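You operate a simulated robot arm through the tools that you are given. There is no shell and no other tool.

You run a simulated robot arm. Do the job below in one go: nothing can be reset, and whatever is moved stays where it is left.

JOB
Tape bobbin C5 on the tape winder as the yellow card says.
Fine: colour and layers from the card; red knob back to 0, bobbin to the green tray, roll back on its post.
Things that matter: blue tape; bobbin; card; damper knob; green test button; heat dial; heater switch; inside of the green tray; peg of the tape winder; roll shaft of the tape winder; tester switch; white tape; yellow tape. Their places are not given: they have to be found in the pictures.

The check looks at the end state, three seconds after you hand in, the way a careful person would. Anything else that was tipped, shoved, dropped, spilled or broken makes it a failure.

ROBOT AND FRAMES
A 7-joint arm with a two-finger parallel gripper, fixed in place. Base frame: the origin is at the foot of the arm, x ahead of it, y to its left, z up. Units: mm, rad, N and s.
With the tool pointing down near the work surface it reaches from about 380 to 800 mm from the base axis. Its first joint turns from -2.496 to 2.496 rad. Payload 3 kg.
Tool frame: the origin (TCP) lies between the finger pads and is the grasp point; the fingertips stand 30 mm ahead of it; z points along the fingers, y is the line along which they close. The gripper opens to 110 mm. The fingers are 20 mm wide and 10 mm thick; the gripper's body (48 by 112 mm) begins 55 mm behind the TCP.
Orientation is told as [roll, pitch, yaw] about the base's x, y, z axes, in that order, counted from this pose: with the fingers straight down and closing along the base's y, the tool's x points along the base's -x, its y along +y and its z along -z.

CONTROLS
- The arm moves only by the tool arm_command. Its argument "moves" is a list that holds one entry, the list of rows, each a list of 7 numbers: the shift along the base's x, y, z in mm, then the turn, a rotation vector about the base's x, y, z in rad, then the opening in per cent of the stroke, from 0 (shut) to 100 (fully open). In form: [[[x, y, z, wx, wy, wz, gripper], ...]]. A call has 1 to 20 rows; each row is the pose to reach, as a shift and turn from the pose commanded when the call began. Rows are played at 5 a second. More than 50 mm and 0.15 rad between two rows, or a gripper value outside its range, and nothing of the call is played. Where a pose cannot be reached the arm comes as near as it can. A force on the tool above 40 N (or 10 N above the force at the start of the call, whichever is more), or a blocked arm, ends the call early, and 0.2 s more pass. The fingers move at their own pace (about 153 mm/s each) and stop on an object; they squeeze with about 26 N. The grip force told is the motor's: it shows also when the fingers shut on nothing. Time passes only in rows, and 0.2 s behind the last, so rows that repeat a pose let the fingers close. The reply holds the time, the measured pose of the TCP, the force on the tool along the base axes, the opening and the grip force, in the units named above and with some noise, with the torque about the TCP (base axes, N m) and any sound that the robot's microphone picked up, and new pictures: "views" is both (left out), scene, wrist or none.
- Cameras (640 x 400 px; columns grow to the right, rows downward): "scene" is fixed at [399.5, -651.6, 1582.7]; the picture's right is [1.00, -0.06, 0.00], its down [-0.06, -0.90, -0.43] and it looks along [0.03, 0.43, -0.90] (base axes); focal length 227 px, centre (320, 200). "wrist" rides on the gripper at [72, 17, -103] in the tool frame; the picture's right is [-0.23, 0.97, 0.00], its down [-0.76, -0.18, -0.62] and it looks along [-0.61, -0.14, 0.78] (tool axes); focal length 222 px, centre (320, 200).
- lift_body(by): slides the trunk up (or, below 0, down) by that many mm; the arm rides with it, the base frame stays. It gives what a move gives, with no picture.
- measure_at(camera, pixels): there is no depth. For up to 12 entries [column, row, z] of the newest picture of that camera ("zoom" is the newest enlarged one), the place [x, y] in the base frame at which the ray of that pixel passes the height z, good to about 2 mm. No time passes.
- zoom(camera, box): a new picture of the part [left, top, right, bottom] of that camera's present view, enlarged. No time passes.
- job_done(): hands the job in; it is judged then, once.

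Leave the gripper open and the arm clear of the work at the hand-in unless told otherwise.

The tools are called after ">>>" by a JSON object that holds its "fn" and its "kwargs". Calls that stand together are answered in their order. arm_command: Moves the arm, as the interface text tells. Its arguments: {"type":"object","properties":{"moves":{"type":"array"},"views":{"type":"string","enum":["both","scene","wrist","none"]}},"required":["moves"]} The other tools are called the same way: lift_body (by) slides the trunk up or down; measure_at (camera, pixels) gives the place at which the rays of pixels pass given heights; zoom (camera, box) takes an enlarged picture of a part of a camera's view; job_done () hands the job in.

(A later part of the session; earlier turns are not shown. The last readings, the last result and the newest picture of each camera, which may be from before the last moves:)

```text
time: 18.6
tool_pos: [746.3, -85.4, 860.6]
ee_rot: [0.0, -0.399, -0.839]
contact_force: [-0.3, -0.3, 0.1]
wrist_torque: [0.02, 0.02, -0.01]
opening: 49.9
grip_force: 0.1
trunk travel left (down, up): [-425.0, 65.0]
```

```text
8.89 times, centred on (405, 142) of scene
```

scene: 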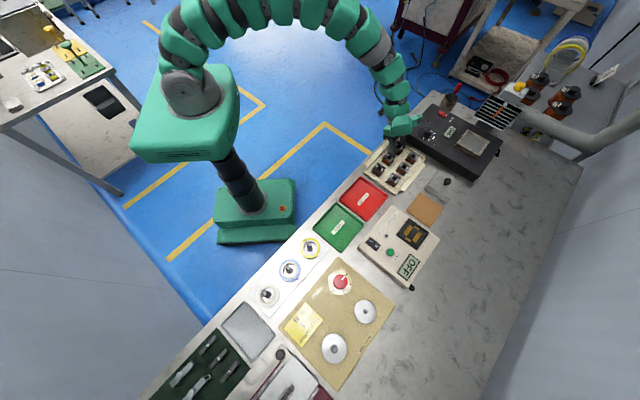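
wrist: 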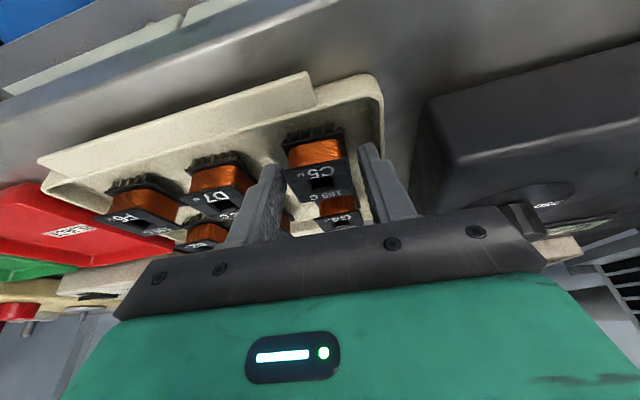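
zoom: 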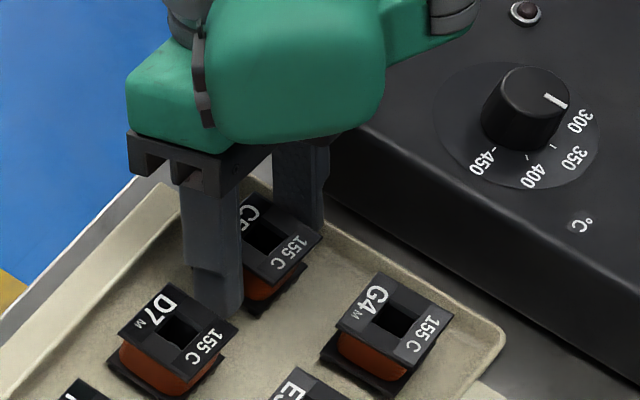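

The fingers straddle C5. I'll make a 1 mm centring correction, go 2 mm lower and close.

>>> {"fn": "arm_command", "kwargs": {"moves": [[[-0.9, -0.8, -2, 0, 0, 0, 45.5], [-0.9, -0.8, -2, 0, 0, 0, 38], [-0.9, -0.8, -2, 0, 0, 0, 30], [-0.9, -0.8, -2, 0, 0, 0, 15], [-0.9, -0.8, -2, 0, 0, 0, 0], [-0.9, -0.8, -2, 0, 0, 0, 0]]]}}

>>> {"fn": "zoom", "kwargs": {"camera": "wrist", "box": [230, 90, 420, 220]}}

```text
time: 20.0
tool_pos: [744.4, -86.2, 857.8]
ee_rot: [0.0, -0.4, -0.838]
contact_force: [0.0, -0.3, -0.1]
wrist_torque: [-0.02, -0.01, 0.01]
opening: 37.7
grip_force: 25.8
trunk travel left (down, up): [-425.0, 65.0]
```

scene: 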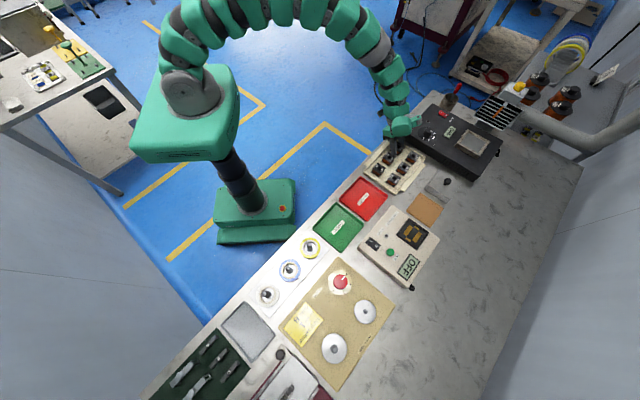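
wrist: 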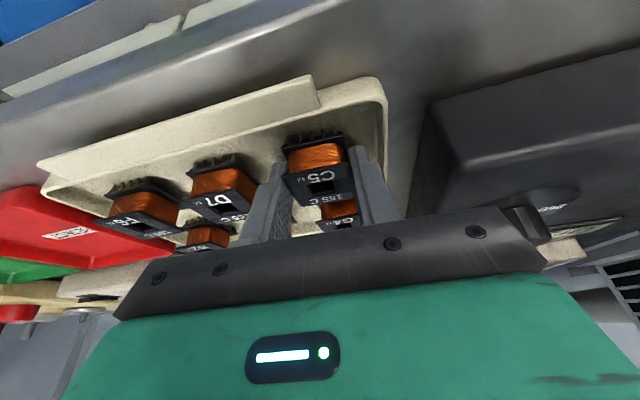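

```text
3.08 times, centred on (325, 155) of wrist
```

zoom: 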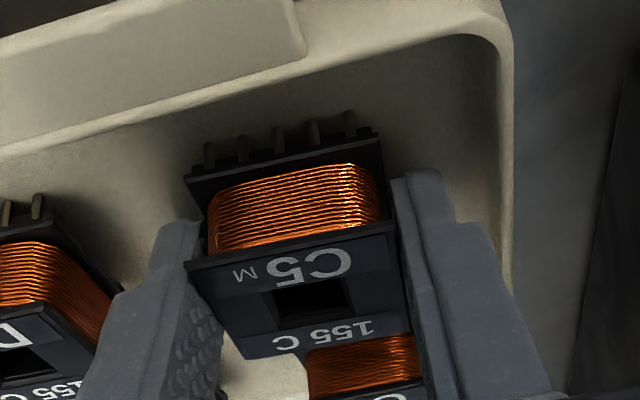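

C5 is gripped at 37.7 mm. I'll lift it straight up to about z=960 and check the hold.

>>> {"fn": "arm_command", "kwargs": {"moves": [[[0, 0, 5, 0, 0, 0, 0], [0, 0, 15, 0, 0, 0, 0], [0, 0, 35, 0, 0, 0, 0], [0, 0, 60, 0, 0, 0, 0], [0, 0, 85, 0, 0, 0, 0], [0, 0, 105, 0, 0, 0, 0]]]}}

>>> {"fn": "zoom", "kwargs": {"camera": "wrist", "box": [230, 90, 420, 220]}}

>>> {"fn": "zoom", "kwargs": {"camera": "scene", "box": [380, 110, 430, 165]}}

```text
time: 21.4
tool_pos: [743.3, -86.1, 963.5]
ee_rot: [-0.001, -0.4, -0.839]
contact_force: [1.2, 0.8, 0.0]
wrist_torque: [0.01, -0.03, 0.01]
opening: 37.7
grip_force: 26.0
trunk travel left (down, up): [-425.0, 65.0]
```

scene: 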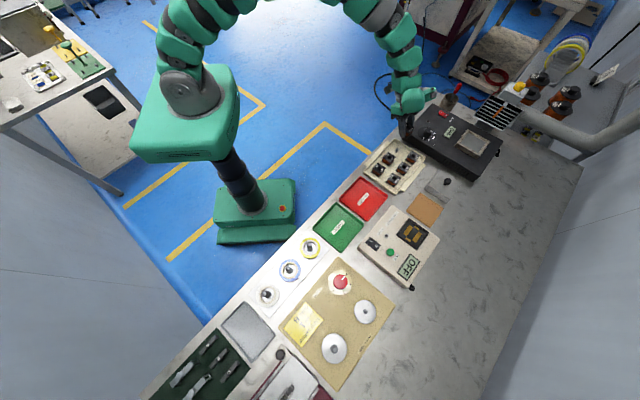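
wrist: 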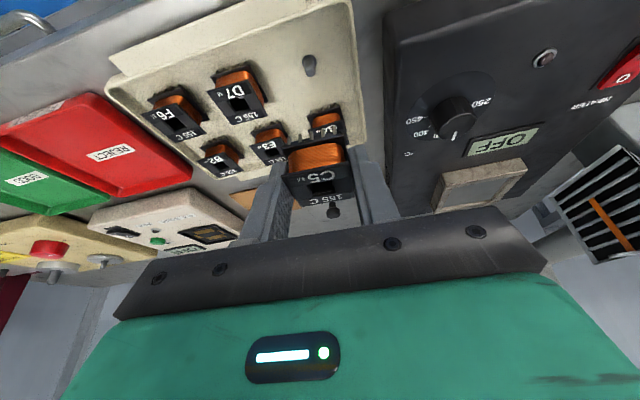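

```text
3.08 times, centred on (325, 155) of wrist
```

zoom: 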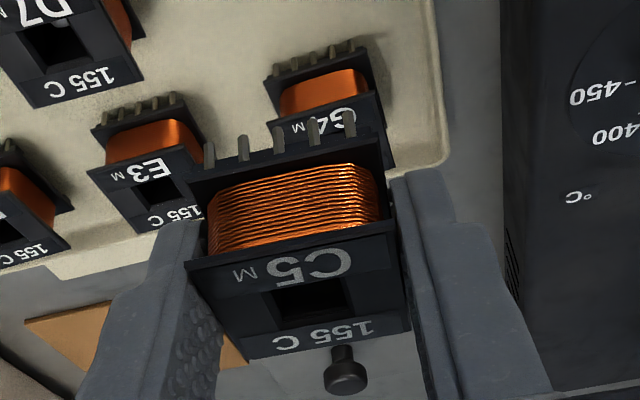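

```text
7.27 times, centred on (405, 138) of scene
```

zoom: 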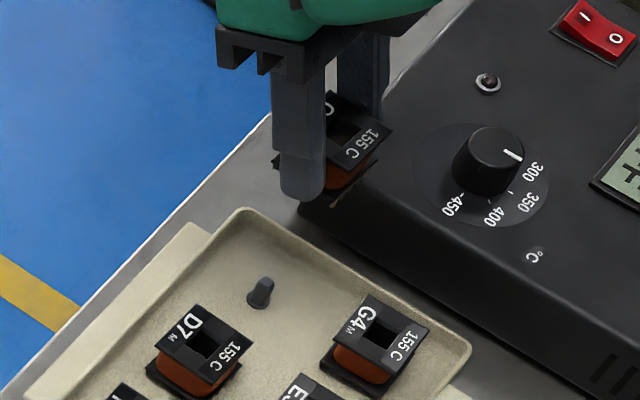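

C5 hangs straight in the grip and its tray post is now visible. Next I'll carry it at z≈985 to the winder, turning to yaw -45°, and stop above and short of the peg to look at it.

>>> {"fn": "arm_command", "kwargs": {"moves": [[[-17, -44, 8, 0, 0, 0.005, 0], [-34, -88, 16, 0, 0, 0.01, 0], [-51, -133, 22, 0, 0, 0.015, 0], [-68, -177, 22, 0, 0, 0.02, 0], [-85, -222, 22, 0, 0, 0.025, 0], [-102, -266, 22, 0, 0, 0.03, 0], [-119, -310, 22, 0, 0, 0.035, 0], [-136, -355, 22, 0, 0, 0.04, 0], [-153, -399, 22, 0, 0, 0.045, 0], [-170, -444, 22, 0, 0, 0.05, 0], [-187, -488, 15, 0, 0, 0.053, 0], [-204, -532, 5, 0, 0, 0.053, 0], [-221, -577, 0, 0, 0, 0.053, 0], [-221, -577, 0, 0, 0, 0.053, 0]]]}}

>>> {"fn": "zoom", "kwargs": {"camera": "wrist", "box": [200, 60, 440, 220]}}

>>> {"fn": "zoom", "kwargs": {"camera": "scene", "box": [330, 270, 400, 340]}}

```text
time: 24.4
tool_pos: [520.8, -664.3, 961.9]
ee_rot: [0.001, -0.4, -0.784]
contact_force: [0.2, -0.6, -1.5]
wrist_torque: [0.02, 0.01, 0.03]
opening: 37.9
grip_force: 26.2
trunk travel left (down, up): [-425.0, 65.0]
```

scene: 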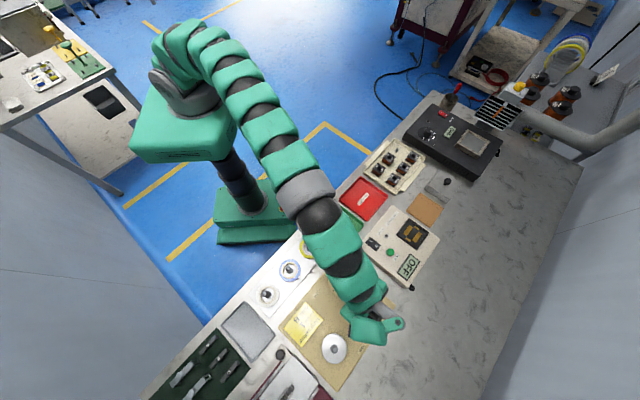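
wrist: 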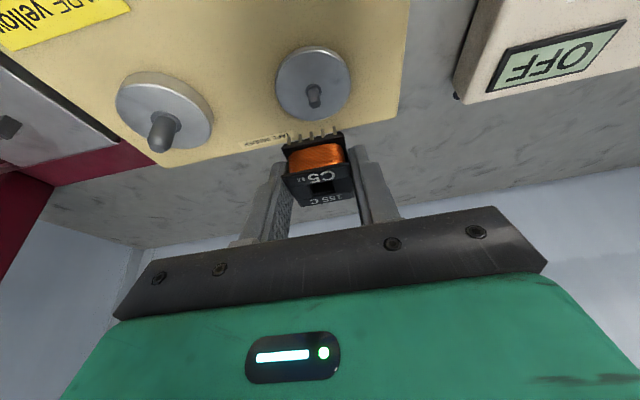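

```text
2.50 times, centred on (320, 140) of wrist
```

zoom: 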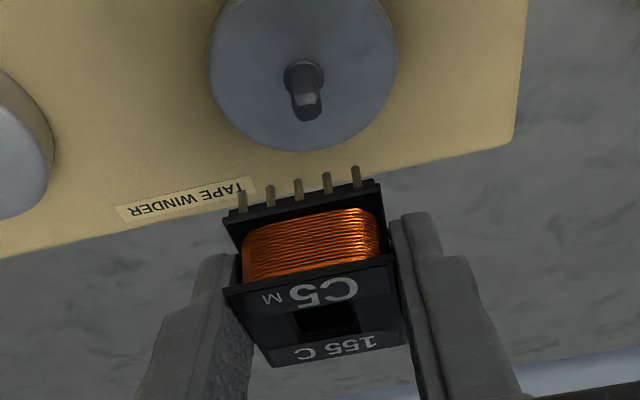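

```text
5.71 times, centred on (365, 305) of scene
```

zoom: 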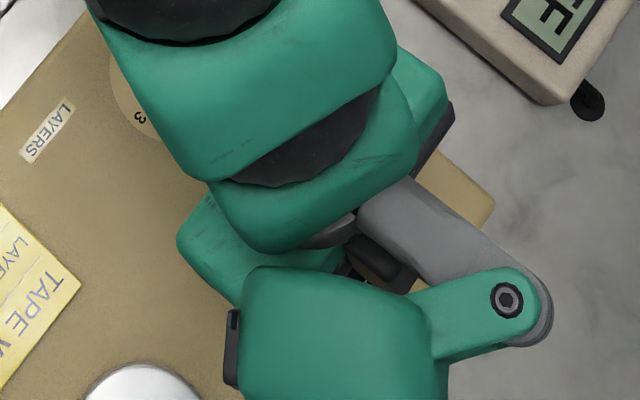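

The wrist camera sees the peg at about (314,95), just below and behind the bobbin. I'll enlarge it to read its orientation and position.

>>> {"fn": "zoom", "kwargs": {"camera": "wrist", "box": [270, 40, 360, 120]}}

>>> {"fn": "zoom", "kwargs": {"camera": "wrist", "box": [298, 75, 332, 110]}}

>>> {"fn": "zoom", "kwargs": {"camera": "wrist", "box": [275, 120, 365, 215]}}

```text
5.00 times, centred on (315, 80) of wrist
```

zoom: 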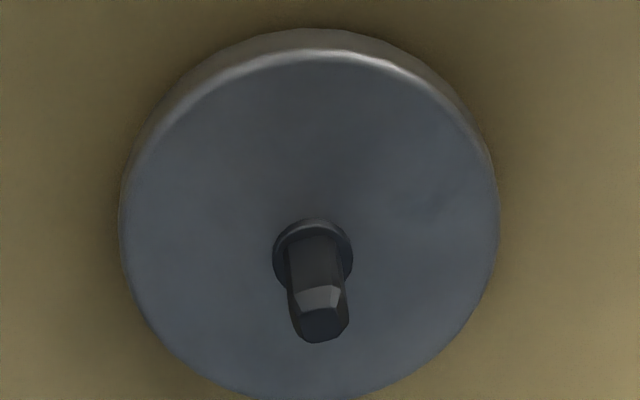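

```text
11.43 times, centred on (315, 92) of wrist
```

zoom: 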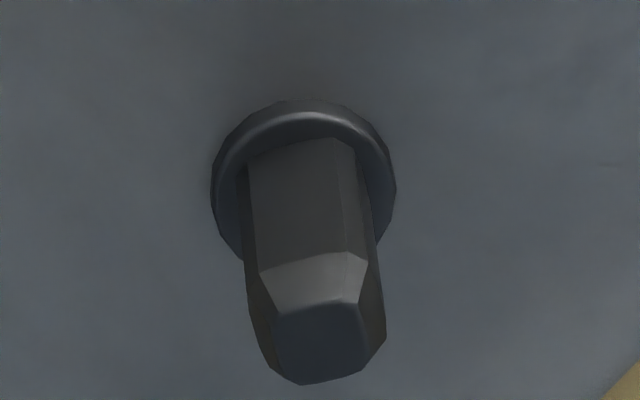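

```text
4.21 times, centred on (320, 168) of wrist
```

zoom: 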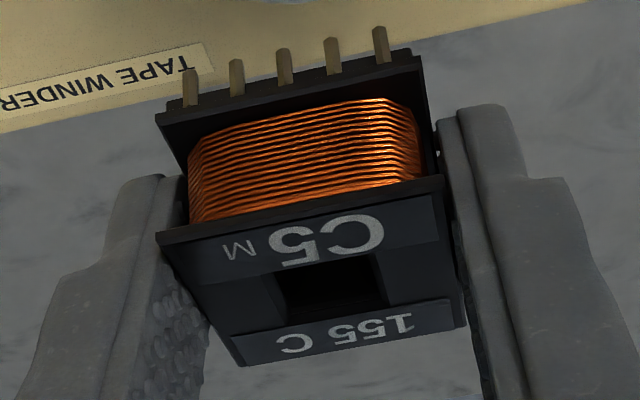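

The peg's faces run parallel to the board (45°), matching the tool's yaw. I'll measure the bobbin's top centre at wrist (322.4,187.5) for z≈958, the peg tip at (315.2,104.9) and its base ring at (313.6,91.2).

>>> {"fn": "measure_at", "kwargs": {"camera": "wrist", "pixels": [[322.35, 187.5, 958], [322.35, 187.5, 955], [315.2, 104.9, 880], [315.2, 104.9, 885], [313.6, 91.2, 862], [313.6, 91.2, 866], [280.8, 175, 958], [349.7, 162.1, 958], [354.9, 197, 958], [301, 207, 958], [277, 84, 864], [352, 84, 864]]}}

```text
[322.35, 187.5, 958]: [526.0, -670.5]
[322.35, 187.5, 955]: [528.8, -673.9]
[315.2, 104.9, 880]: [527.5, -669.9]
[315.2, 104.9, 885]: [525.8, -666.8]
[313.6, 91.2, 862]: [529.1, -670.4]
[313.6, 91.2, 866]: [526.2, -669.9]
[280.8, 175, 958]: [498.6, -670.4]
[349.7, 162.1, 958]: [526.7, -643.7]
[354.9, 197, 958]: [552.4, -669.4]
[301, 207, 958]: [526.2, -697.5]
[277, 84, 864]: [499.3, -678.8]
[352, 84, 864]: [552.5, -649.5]
```

Bobbin centre (526.0,-670.2) against peg centre (527.2,-669.8), so it needs about +1.2 and +0.4 mm. I'll lower it to TCP z≈918, leaving the pins still a few mm above the peg tip (z≈880), and look again.

>>> {"fn": "arm_command", "kwargs": {"moves": [[[1.2, 0.4, -10, 0, 0, 0, 0], [1.2, 0.4, -25, 0, 0, 0, 0], [1.2, 0.4, -40, 0, 0, 0, 0], [1.2, 0.4, -44, 0, 0, 0, 0], [1.2, 0.4, -44, 0, 0, 0, 0]]]}}

>>> {"fn": "zoom", "kwargs": {"camera": "wrist", "box": [250, 90, 390, 220]}}

```text
time: 25.6
tool_pos: [523.8, -664.0, 918.8]
ee_rot: [0.0, -0.4, -0.785]
contact_force: [-0.2, -0.2, -1.2]
wrist_torque: [0.0, 0.01, -0.01]
opening: 37.5
grip_force: 25.7
trunk travel left (down, up): [-425.0, 65.0]
```

scene: 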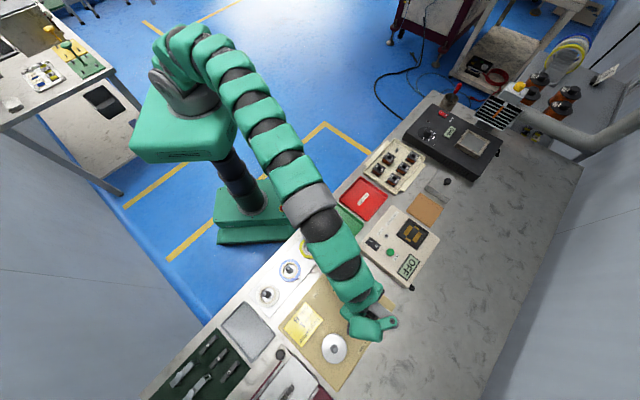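
wrist: 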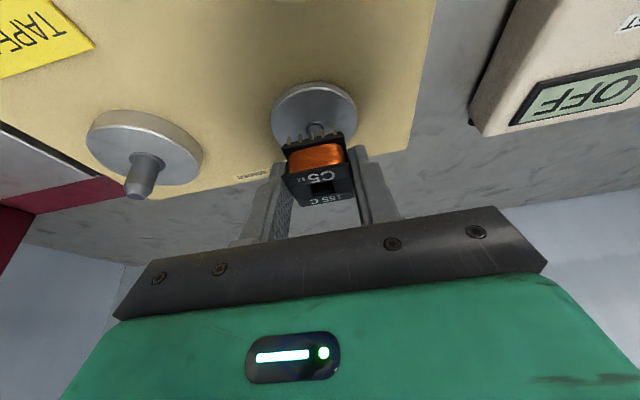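

```text
3.08 times, centred on (320, 155) of wrist
```

zoom: 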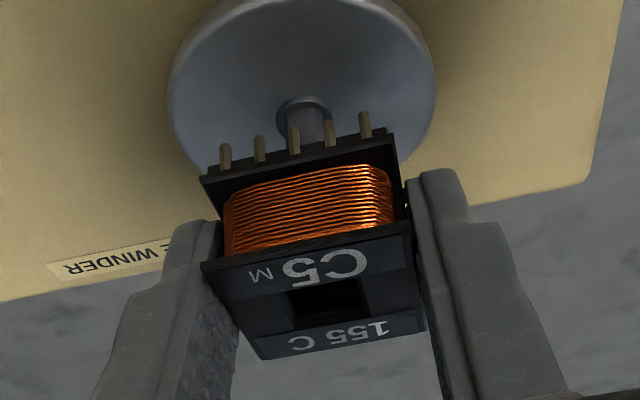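

I'll measure the peg's base ring at wrist (314.8,124.8) and the bobbin's top corners again in this view to check the alignment.

>>> {"fn": "measure_at", "kwargs": {"camera": "wrist", "pixels": [[314.8, 124.8, 864], [314.8, 124.8, 866], [281, 177.1, 915], [349.2, 162.1, 915], [354.1, 197.2, 915], [300.5, 206.9, 915], [322.35, 187.5, 915]]}}

>>> {"fn": "zoom", "kwargs": {"camera": "wrist", "box": [285, 95, 350, 150]}}

```text
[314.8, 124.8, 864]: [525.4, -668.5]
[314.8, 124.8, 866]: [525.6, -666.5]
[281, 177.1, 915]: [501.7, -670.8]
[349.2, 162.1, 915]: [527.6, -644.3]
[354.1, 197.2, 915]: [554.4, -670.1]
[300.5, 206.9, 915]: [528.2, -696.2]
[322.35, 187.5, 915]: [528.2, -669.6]
```

```text
7.27 times, centred on (318, 122) of wrist
```

zoom: 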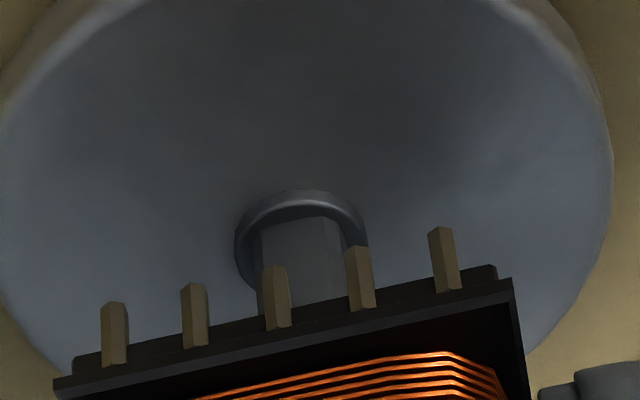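

Bobbin centre (528.0,-670.3) and peg (527.3,-669.8) agree within the measuring noise. I'll lower in small steps and watch the force: first to about z=906.

>>> {"fn": "arm_command", "kwargs": {"moves": [[[-0.4, 0.3, -4, 0, 0, 0, 0], [-0.4, 0.3, -8, 0, 0, 0, 0], [-0.4, 0.3, -12, 0, 0, 0, 0], [-0.4, 0.3, -12, 0, 0, 0, 0]]], "views": "wrist"}}

>>> {"fn": "zoom", "kwargs": {"camera": "wrist", "box": [265, 90, 375, 200]}}

```text
time: 26.6
tool_pos: [524.1, -664.0, 907.1]
ee_rot: [-0.002, -0.4, -0.787]
contact_force: [0.2, -0.5, -1.1]
wrist_torque: [0.0, -0.02, -0.05]
opening: 37.7
grip_force: 26.0
trunk travel left (down, up): [-425.0, 65.0]
```

wrist: 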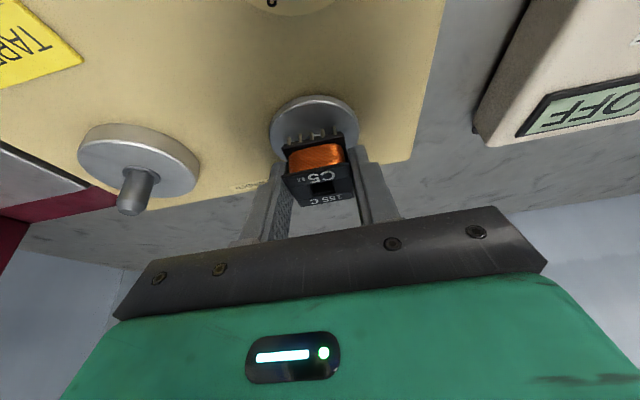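

```text
3.64 times, centred on (320, 145) of wrist
```

zoom: 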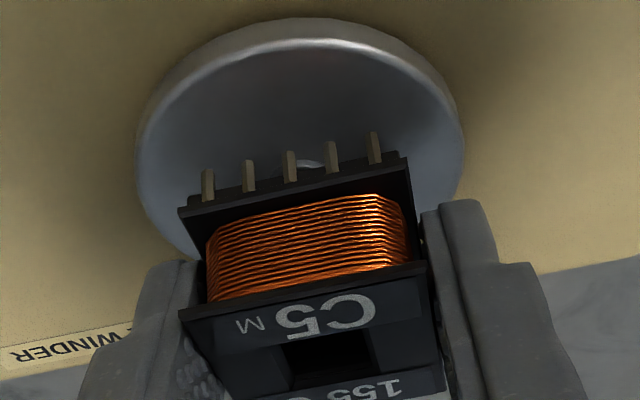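

No contact yet. I'll keep lowering in small steps to about z=899.

>>> {"fn": "arm_command", "kwargs": {"moves": [[[0, 0, -3, 0, 0, 0, 0], [0, 0, -6, 0, 0, 0, 0], [0, 0, -8, 0, 0, 0, 0], [0, 0, -8, 0, 0, 0, 0]]], "views": "wrist"}}

>>> {"fn": "zoom", "kwargs": {"camera": "wrist", "box": [265, 90, 375, 200]}}

```text
time: 27.6
tool_pos: [523.6, -663.1, 898.6]
ee_rot: [0.0, -0.401, -0.784]
contact_force: [0.9, -0.2, 0.0]
wrist_torque: [-0.04, -0.04, 0.0]
opening: 37.9
grip_force: 26.0
trunk travel left (down, up): [-425.0, 65.0]
```

wrist: 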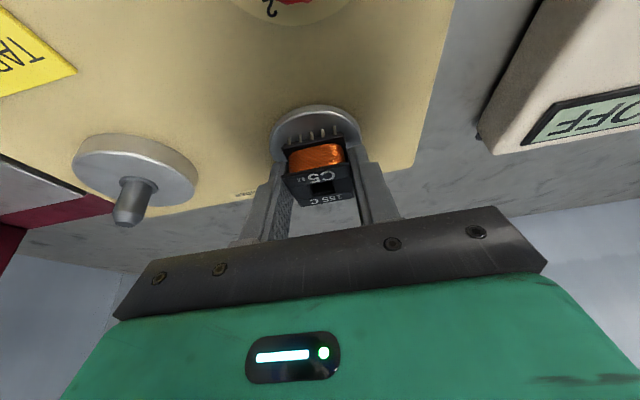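

```text
3.64 times, centred on (320, 145) of wrist
```

zoom: 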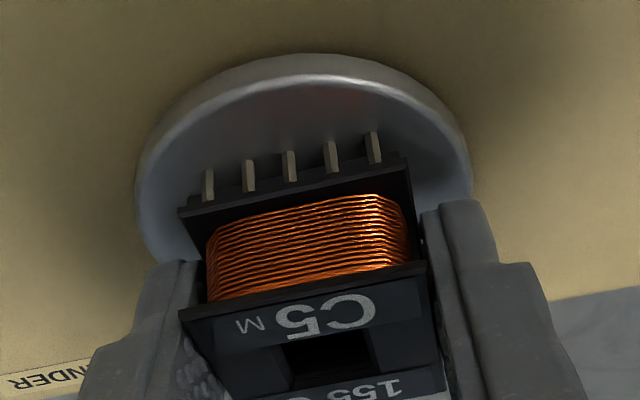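

Still free, and the pins are close to the disc. I'll go on in 1.5 mm steps until the force shows contact.

>>> {"fn": "arm_command", "kwargs": {"moves": [[[0, 0, -1.5, 0, 0, 0, 0], [0, 0, -3, 0, 0, 0, 0], [0, 0, -3, 0, 0, 0, 0]]], "views": "wrist"}}

>>> {"fn": "zoom", "kwargs": {"camera": "wrist", "box": [265, 90, 375, 200]}}

```text
time: 28.4
tool_pos: [523.3, -663.7, 897.0]
ee_rot: [-0.001, -0.401, -0.785]
contact_force: [-0.6, -0.2, 15.6]
wrist_torque: [-0.13, -0.12, 0.0]
opening: 37.5
grip_force: 26.2
trunk travel left (down, up): [-425.0, 65.0]
```

wrist: 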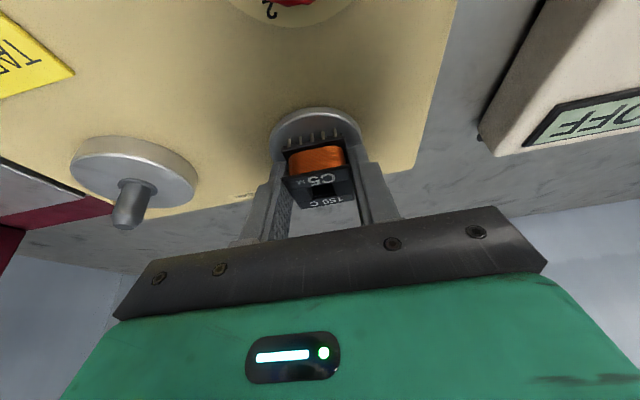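

```text
3.64 times, centred on (320, 145) of wrist
```

zoom: 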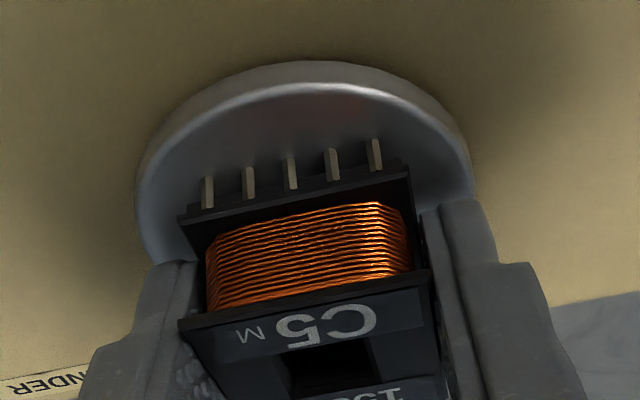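

Contact: 15.6 N upward at z=897. I need to know whether the bobbin is seated with its pins on the disc, or is sitting on the peg's tip. I'll look into the hole and at the pins.

>>> {"fn": "zoom", "kwargs": {"camera": "wrist", "box": [275, 115, 365, 215]}}

>>> {"fn": "zoom", "kwargs": {"camera": "wrist", "box": [300, 175, 345, 210]}}

>>> {"fn": "zoom", "kwargs": {"camera": "scene", "box": [335, 285, 405, 345]}}

```text
4.00 times, centred on (320, 165) of wrist
```

zoom: 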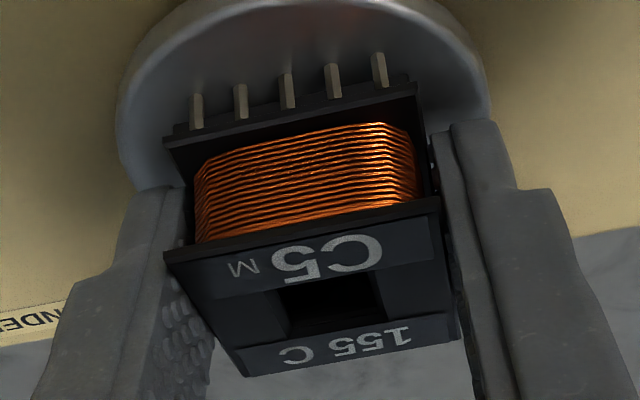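

```text
11.43 times, centred on (322, 192) of wrist
```

zoom: 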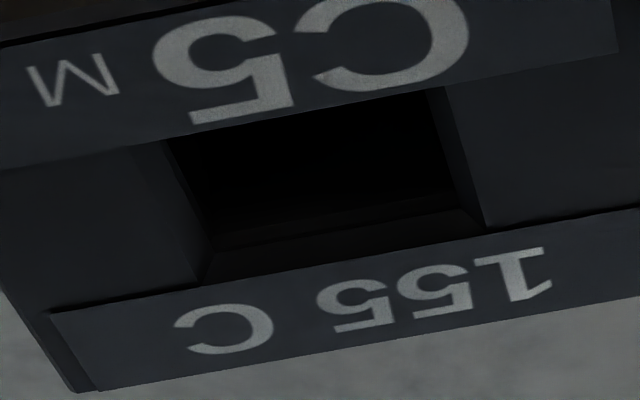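

```text
6.67 times, centred on (370, 315) of scene
```

zoom: 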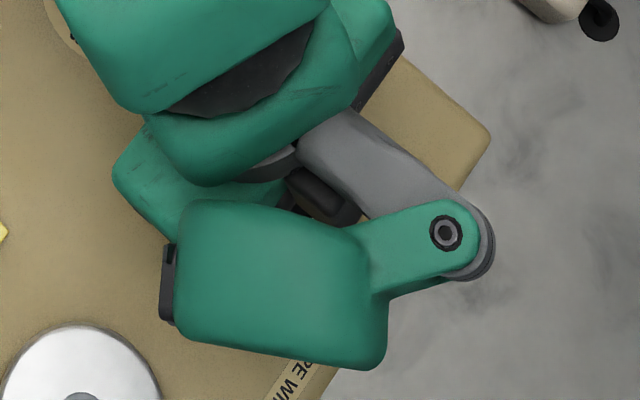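

To judge whether it is seated, I'll measure where the middle pin's tip at wrist (311.8,131.8) and the disc rim lie at several heights. The middle pin should stand about 17 mm inward of the bobbin's centre.

>>> {"fn": "measure_at", "kwargs": {"camera": "wrist", "pixels": [[311.75, 131.75, 858], [311.75, 131.75, 862], [311.75, 131.75, 866], [311.75, 131.75, 872], [289, 138, 862], [335, 128, 862], [279.3, 176.5, 893], [349.5, 163, 893], [354.2, 199, 893], [301, 208.5, 893], [279.3, 176.5, 896], [354.2, 199, 896]]}}

```text
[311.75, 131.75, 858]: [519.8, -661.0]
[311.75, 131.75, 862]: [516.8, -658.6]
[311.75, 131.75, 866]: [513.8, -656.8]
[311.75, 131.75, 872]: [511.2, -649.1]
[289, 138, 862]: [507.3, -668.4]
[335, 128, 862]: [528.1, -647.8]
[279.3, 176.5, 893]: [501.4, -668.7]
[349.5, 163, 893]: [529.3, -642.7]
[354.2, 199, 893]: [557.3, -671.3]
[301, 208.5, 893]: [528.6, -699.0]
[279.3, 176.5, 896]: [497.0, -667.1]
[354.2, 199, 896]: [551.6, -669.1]
```

The middle pin's tip is at the right distance for a disc height of z≈862–864. Contact came about 10 mm lower than it would have on the peg's tip, so the peg is inside the hole and the pins rest on the disc. I'll ease the pressure by 1.5 mm and open gently to 52 mm.

>>> {"fn": "arm_command", "kwargs": {"moves": [[[0, 0, 1.5, 0, 0, 0, 0], [0, 0, 1.5, 0, 0, 0, 36], [0, 0, 1.5, 0, 0, 0, 40], [0, 0, 1.5, 0, 0, 0, 47], [0, 0, 1.5, 0, 0, 0, 47]]], "views": "wrist"}}

>>> {"fn": "zoom", "kwargs": {"camera": "wrist", "box": [265, 90, 375, 210]}}

```text
time: 29.6
tool_pos: [522.6, -662.6, 896.2]
ee_rot: [-0.002, -0.401, -0.782]
contact_force: [0.1, 0.0, 0.1]
wrist_torque: [0.0, 0.03, 0.01]
opening: 51.6
grip_force: 0.1
trunk travel left (down, up): [-425.0, 65.0]
```

wrist: 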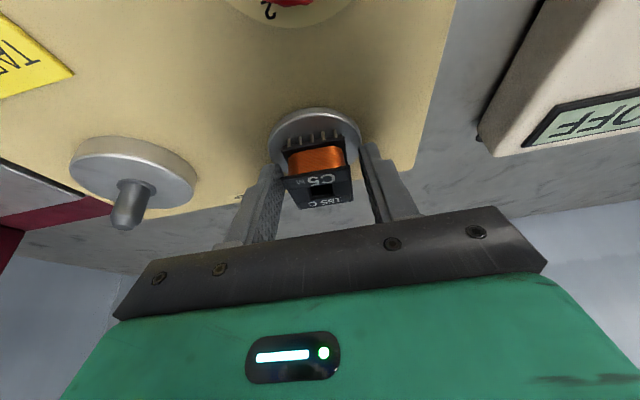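

```text
3.33 times, centred on (320, 150) of wrist
```

zoom: 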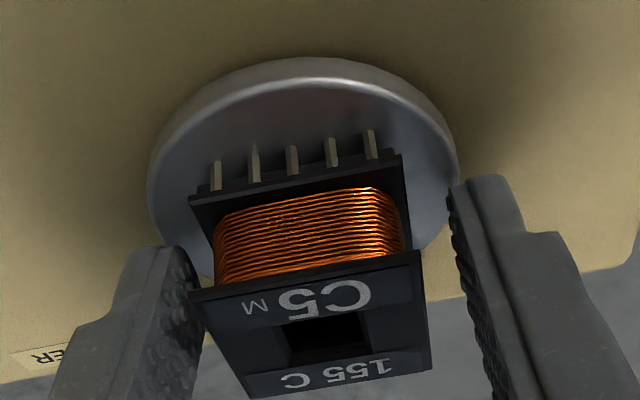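

C5 stands on the peg by itself. I'll raise the open fingers straight up and check from above.

>>> {"fn": "arm_command", "kwargs": {"moves": [[[0, 0, 10, 0, 0, 0, 47], [0, 0, 25, 0, 0, 0, 47], [0, 0, 45, 0, 0, 0, 47], [0, 0, 70, 0, 0, 0, 60], [-10, 20, 90, 0, 0, 0, 73], [-20, 50, 110, 0, 0, 0, 73], [-20, 50, 110, 0, 0, 0, 73]]]}}

>>> {"fn": "zoom", "kwargs": {"camera": "wrist", "box": [250, 60, 450, 210]}}

>>> {"fn": "zoom", "kwargs": {"camera": "scene", "box": [345, 285, 395, 335]}}

```text
time: 31.2
tool_pos: [503.0, -612.5, 1007.2]
ee_rot: [-0.002, -0.399, -0.783]
contact_force: [0.0, 0.4, -0.4]
wrist_torque: [-0.03, -0.02, 0.0]
opening: 80.1
grip_force: 0.0
trunk travel left (down, up): [-425.0, 65.0]
```

scene: 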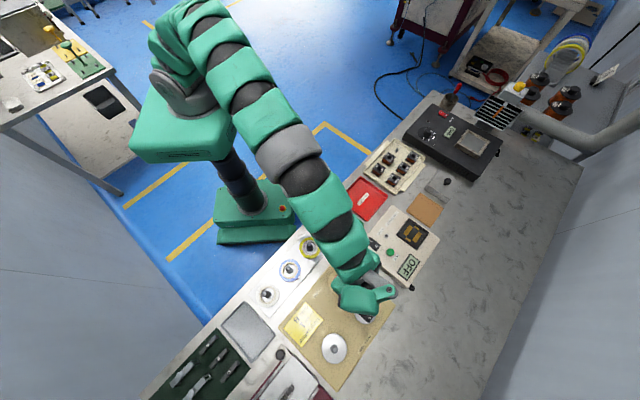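
wrist: 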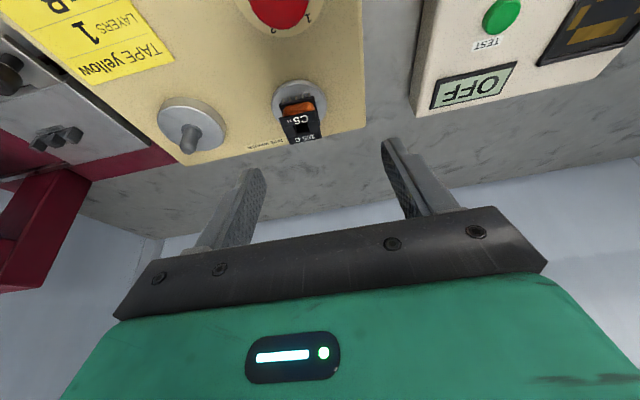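

```text
2.67 times, centred on (350, 135) of wrist
```

zoom: 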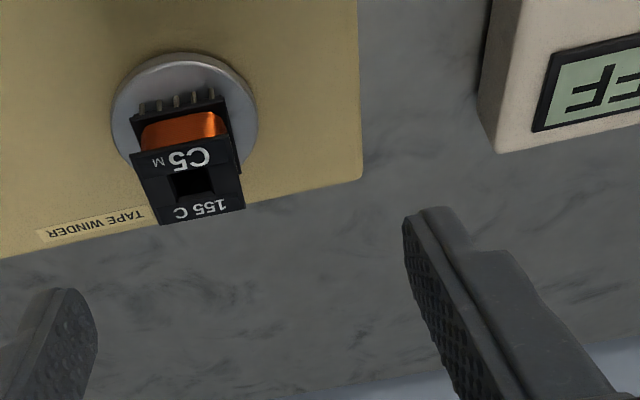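

```text
8.00 times, centred on (370, 310) of scene
```

zoom: 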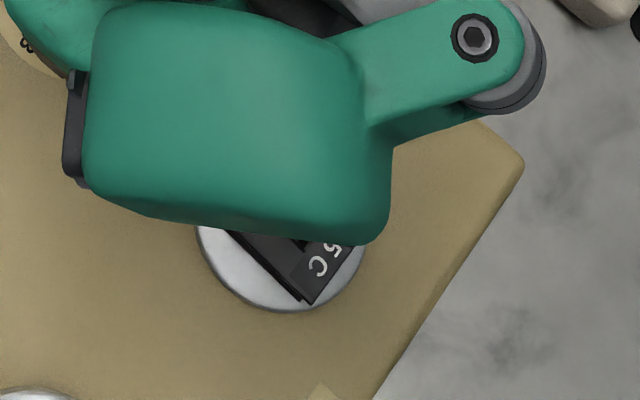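

C5 sits upright on the peg disc. Next is the yellow roll: I'll hover over it at (370,-463) with the same tilt to measure its diameter, height and the gap to the blue roll and green tray.

>>> {"fn": "arm_command", "kwargs": {"moves": [[[-25, 30, 0, 0, 0, 0, 73], [-50, 60, 0, 0, 0, 0, 73], [-77, 90, -10, 0, 0, 0, 73], [-105, 120, -25, 0, 0, 0, 73], [-133, 149, -40, 0, 0, 0, 73], [-133, 149, -40, 0, 0, 0, 73]]]}}

>>> {"fn": "zoom", "kwargs": {"camera": "wrist", "box": [200, 20, 440, 190]}}

>>> {"fn": "zoom", "kwargs": {"camera": "scene", "box": [340, 280, 400, 340]}}

```text
time: 32.6
tool_pos: [369.5, -464.0, 969.3]
ee_rot: [0.0, -0.402, -0.784]
contact_force: [-0.6, 0.2, 0.7]
wrist_torque: [0.0, -0.02, -0.01]
opening: 80.4
grip_force: 0.1
trunk travel left (down, up): [-425.0, 65.0]
```

scene: 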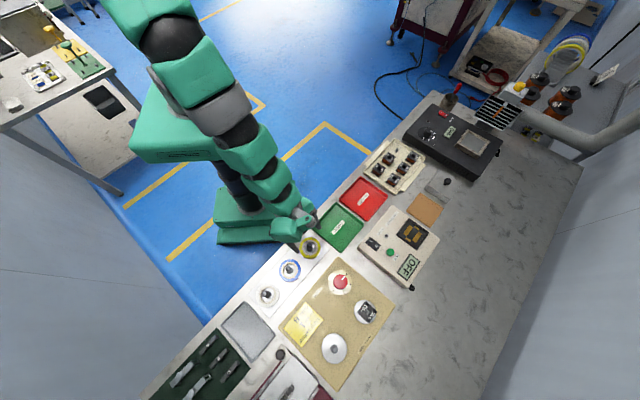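
wrist: 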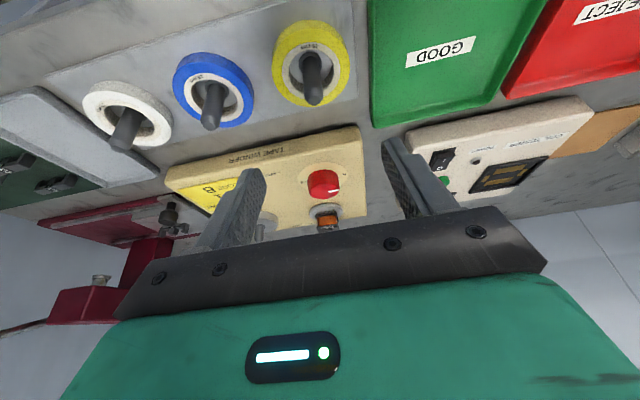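

```text
2.35 times, centred on (320, 105) of wrist
```

zoom: 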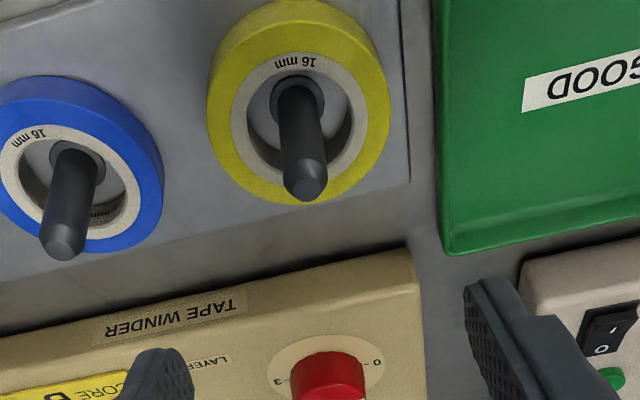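

```text
6.67 times, centred on (370, 310) of scene
```

zoom: 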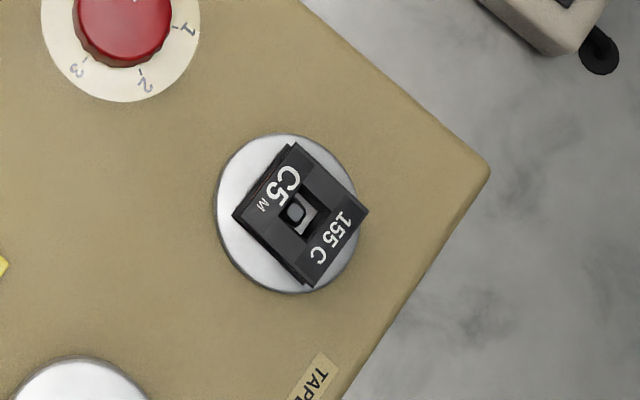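

C5 is on the peg, whose tip shows inside the hole. Now I'll enlarge the yellow roll in the wrist view for exact measuring.

>>> {"fn": "zoom", "kwargs": {"camera": "wrist", "box": [250, 10, 380, 120]}}

>>> {"fn": "zoom", "kwargs": {"camera": "scene", "box": [290, 225, 340, 275]}}

```text
3.64 times, centred on (315, 65) of wrist
```

zoom: 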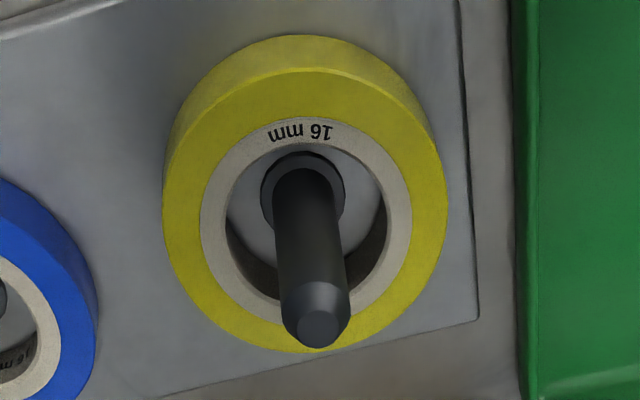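

```text
8.00 times, centred on (315, 250) of scene
```

zoom: 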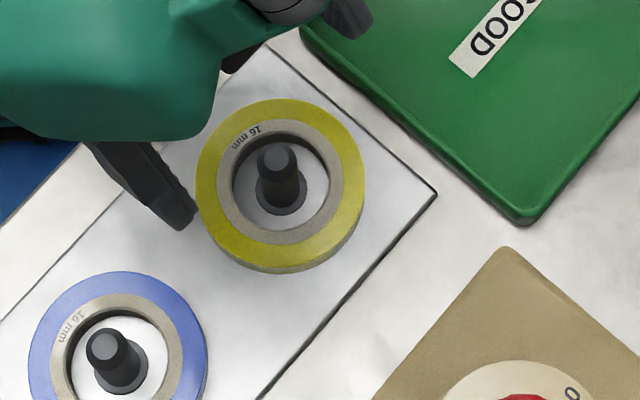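

Yellow roll's top face edges: wrist left (271.9,66.4), right (349.9,63.6), top (312.8,29), bottom (310.9,106.8). Scene left (299.6,247.5), right (320.6,246.9), top (309.8,237.3), bottom (310,257.8). I'll measure them at z=840.

>>> {"fn": "measure_at", "kwargs": {"camera": "wrist", "pixels": [[271.9, 66.4, 840], [349.9, 63.6, 840], [312.8, 29, 840], [310.9, 106.8, 840], [271.9, 66.4, 850], [349.9, 63.6, 850], [248, 95, 840], [372.5, 66, 840], [372.5, 66, 830]]}}

>>> {"fn": "measure_at", "kwargs": {"camera": "scene", "pixels": [[299.6, 247.5, 840], [320.6, 246.9, 840], [309.75, 237.25, 840], [310, 257.75, 840], [299.6, 247.5, 850], [320.6, 246.9, 850], [309.75, 237.25, 850], [310, 257.75, 850], [334.5, 264.5, 840]]}}

```text
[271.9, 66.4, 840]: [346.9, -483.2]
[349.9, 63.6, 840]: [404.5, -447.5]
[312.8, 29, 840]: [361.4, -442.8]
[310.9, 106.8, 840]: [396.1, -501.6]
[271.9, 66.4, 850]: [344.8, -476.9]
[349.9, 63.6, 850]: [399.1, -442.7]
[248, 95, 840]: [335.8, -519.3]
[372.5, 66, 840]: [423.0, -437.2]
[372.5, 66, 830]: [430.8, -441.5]
```

```text
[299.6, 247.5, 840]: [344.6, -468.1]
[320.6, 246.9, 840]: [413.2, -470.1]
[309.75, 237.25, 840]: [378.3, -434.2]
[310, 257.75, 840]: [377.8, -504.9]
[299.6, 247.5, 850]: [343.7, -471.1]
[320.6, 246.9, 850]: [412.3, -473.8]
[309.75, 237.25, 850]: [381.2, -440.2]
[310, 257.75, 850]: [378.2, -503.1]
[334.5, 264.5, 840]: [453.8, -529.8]
```

Roll centre ≈(378,-469.8), diameter ≈69 mm, top z≈840. The tray rim is about 56 mm from the centre along the closing line. I'll use a 78 mm opening (71 %) and come down to TCP z≈882 first, fingertips above the roll.

>>> {"fn": "arm_command", "kwargs": {"moves": [[[0.7, 0.9, -30, 0, 0, 0, 71], [0.7, 0.9, -60, 0, 0, 0, 71], [0.7, 0.9, -87, 0, 0, 0, 71], [0.7, 0.9, -87, 0, 0, 0, 71]]]}}

>>> {"fn": "zoom", "kwargs": {"camera": "wrist", "box": [200, 60, 440, 220]}}

>>> {"fn": "zoom", "kwargs": {"camera": "scene", "box": [290, 225, 340, 275]}}

```text
time: 33.6
tool_pos: [371.9, -462.4, 880.9]
ee_rot: [-0.002, -0.4, -0.787]
contact_force: [0.5, -0.1, -1.0]
wrist_torque: [0.0, -0.01, 0.01]
opening: 78.1
grip_force: 0.1
trunk travel left (down, up): [-425.0, 65.0]
```

scene: 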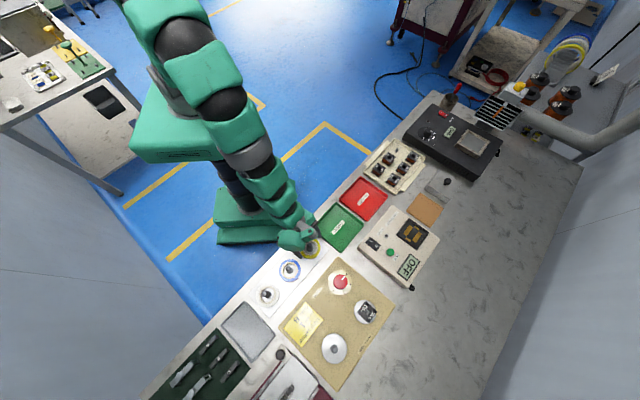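
wrist: 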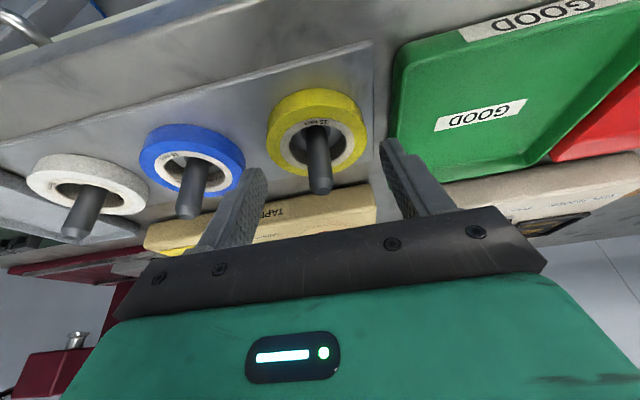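

```text
2.50 times, centred on (320, 140) of wrist
```

zoom: 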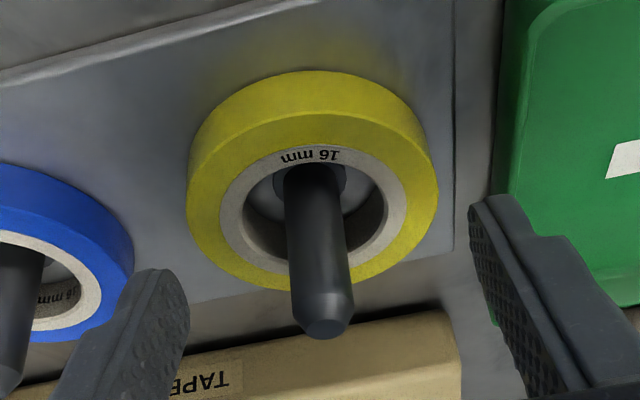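

```text
8.00 times, centred on (315, 250) of scene
```

zoom: 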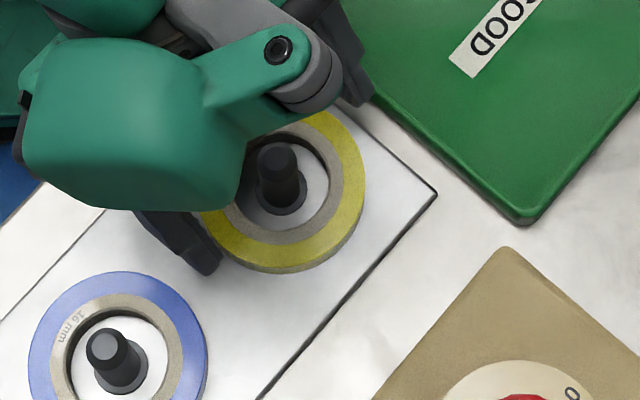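

Fingers are well placed around the roll. I'll lower the last 23 mm in small steps to TCP z≈858 with the fingers open.

>>> {"fn": "arm_command", "kwargs": {"moves": [[[-0.6, -0.3, -8, 0, 0, 0, 71], [-0.6, -0.3, -16, 0, 0, 0, 71], [-0.6, -0.3, -22.5, 0, 0, 0, 71], [-0.6, -0.3, -22.5, 0, 0, 0, 71]]]}}

>>> {"fn": "zoom", "kwargs": {"camera": "wrist", "box": [200, 60, 440, 220]}}

>>> {"fn": "zoom", "kwargs": {"camera": "scene", "box": [290, 225, 340, 275]}}

```text
time: 34.6
tool_pos: [370.6, -462.9, 857.6]
ee_rot: [0.0, -0.4, -0.785]
contact_force: [0.0, 0.2, -0.6]
wrist_torque: [-0.04, -0.03, 0.05]
opening: 78.2
grip_force: 0.0
trunk travel left (down, up): [-425.0, 65.0]
```

scene: 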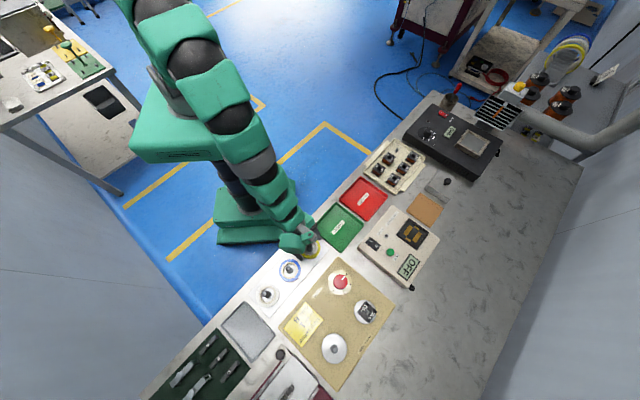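
wrist: 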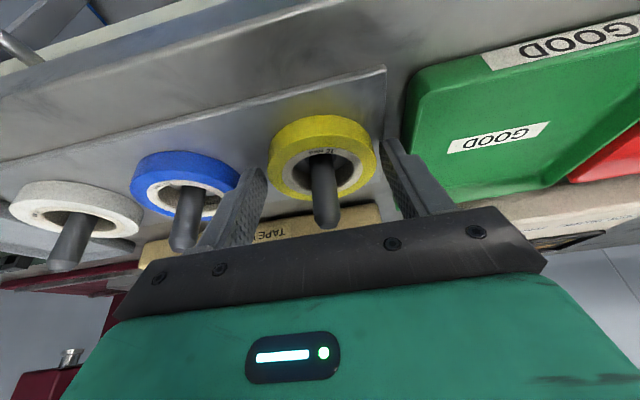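

```text
2.50 times, centred on (320, 140) of wrist
```

zoom: 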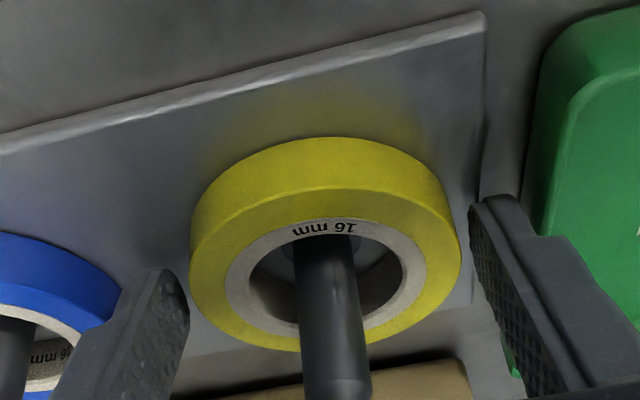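

```text
8.00 times, centred on (315, 250) of scene
```

zoom: 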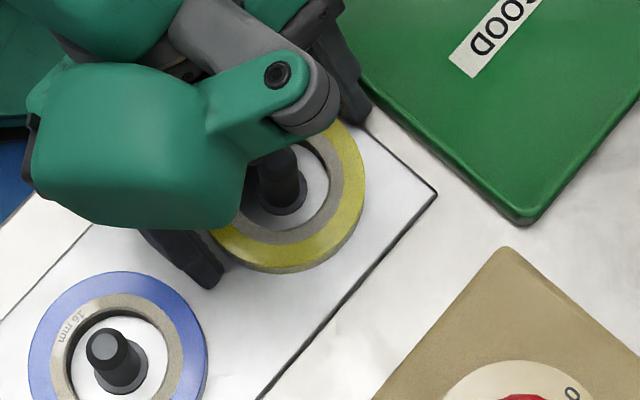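

All clear with no force. I'll close on the roll.

>>> {"fn": "arm_command", "kwargs": {"moves": [[[0, 0, 0, 0, 0, 0, 66], [0, 0, 0, 0, 0, 0, 62], [0, 0, 0, 0, 0, 0, 55], [0, 0, 0, 0, 0, 0, 40], [0, 0, 0, 0, 0, 0, 40]]]}}

>>> {"fn": "zoom", "kwargs": {"camera": "wrist", "box": [200, 60, 440, 220]}}

```text
time: 35.8
tool_pos: [370.2, -463.1, 859.1]
ee_rot: [0.0, -0.399, -0.786]
contact_force: [-0.1, 0.3, -0.2]
wrist_torque: [0.01, -0.01, 0.0]
opening: 67.4
grip_force: 25.5
trunk travel left (down, up): [-425.0, 65.0]
```

scene: 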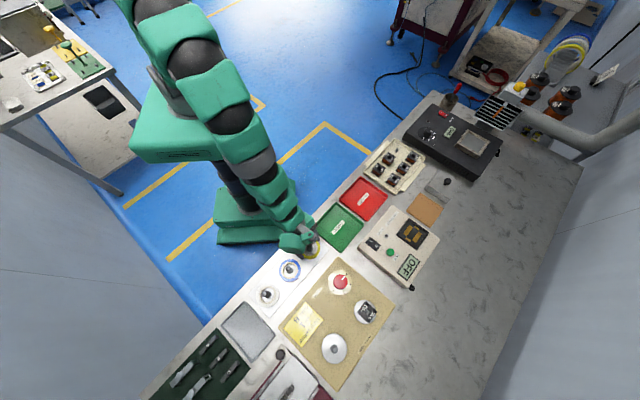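
wrist: 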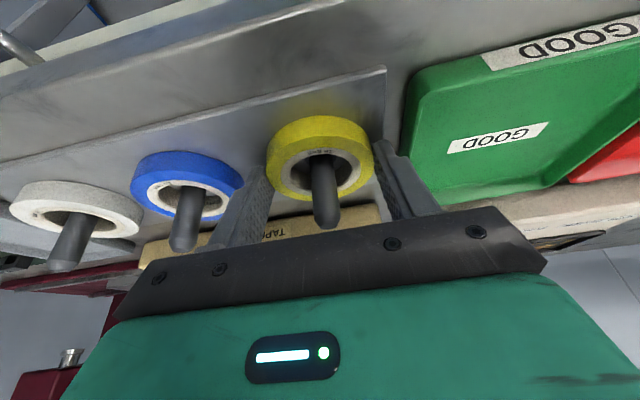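

```text
2.50 times, centred on (320, 140) of wrist
```

zoom: 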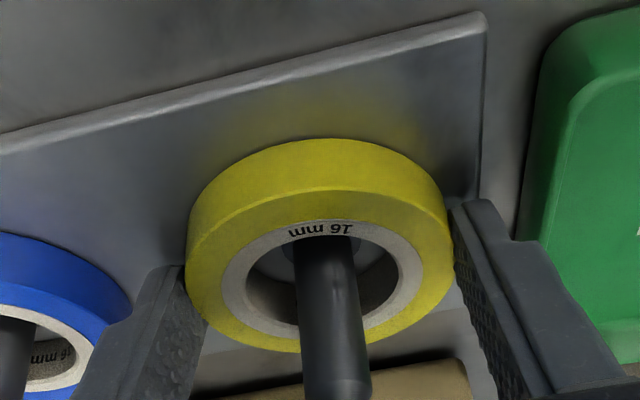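

The roll is gripped at 67.4 mm. I'll lift it straight up off its post to z≈965.

>>> {"fn": "arm_command", "kwargs": {"moves": [[[0, 0, 5, 0, 0, 0, 40], [0, 0, 15, 0, 0, 0, 40], [0, 0, 30, 0, 0, 0, 40], [0, 0, 50, 0, 0, 0, 40], [0, 0, 75, 0, 0, 0, 40], [0, 0, 105, 0, 0, 0, 40], [0, 0, 105, 0, 0, 0, 40]]]}}

>>> {"fn": "zoom", "kwargs": {"camera": "wrist", "box": [200, 60, 440, 220]}}

```text
time: 37.4
tool_pos: [369.5, -464.2, 964.1]
ee_rot: [-0.001, -0.399, -0.784]
contact_force: [-0.2, -0.1, -1.0]
wrist_torque: [-0.01, 0.01, -0.02]
opening: 67.5
grip_force: 25.9
trunk travel left (down, up): [-425.0, 65.0]
```

scene: 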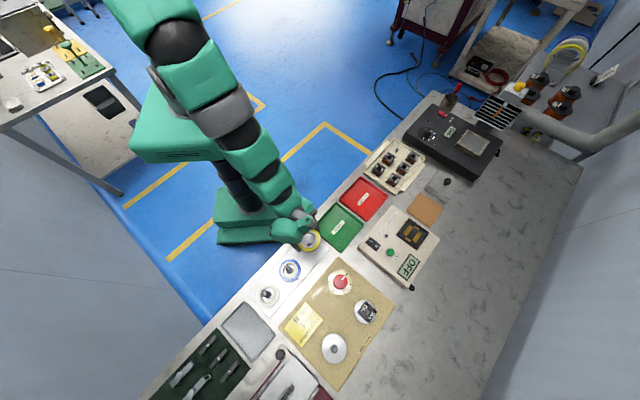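
wrist: 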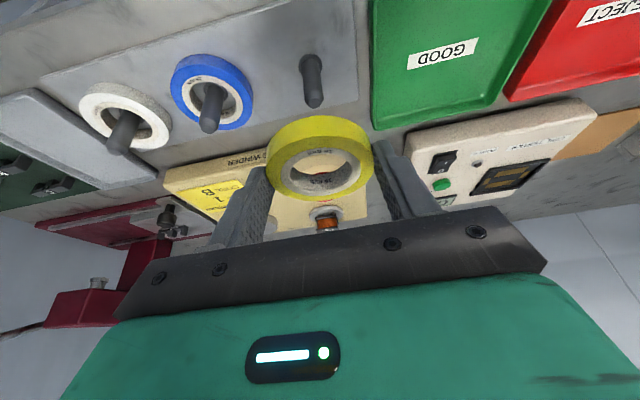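

```text
2.50 times, centred on (320, 140) of wrist
```

zoom: 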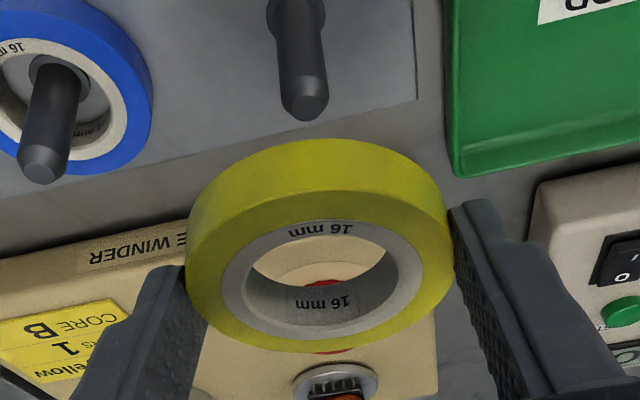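

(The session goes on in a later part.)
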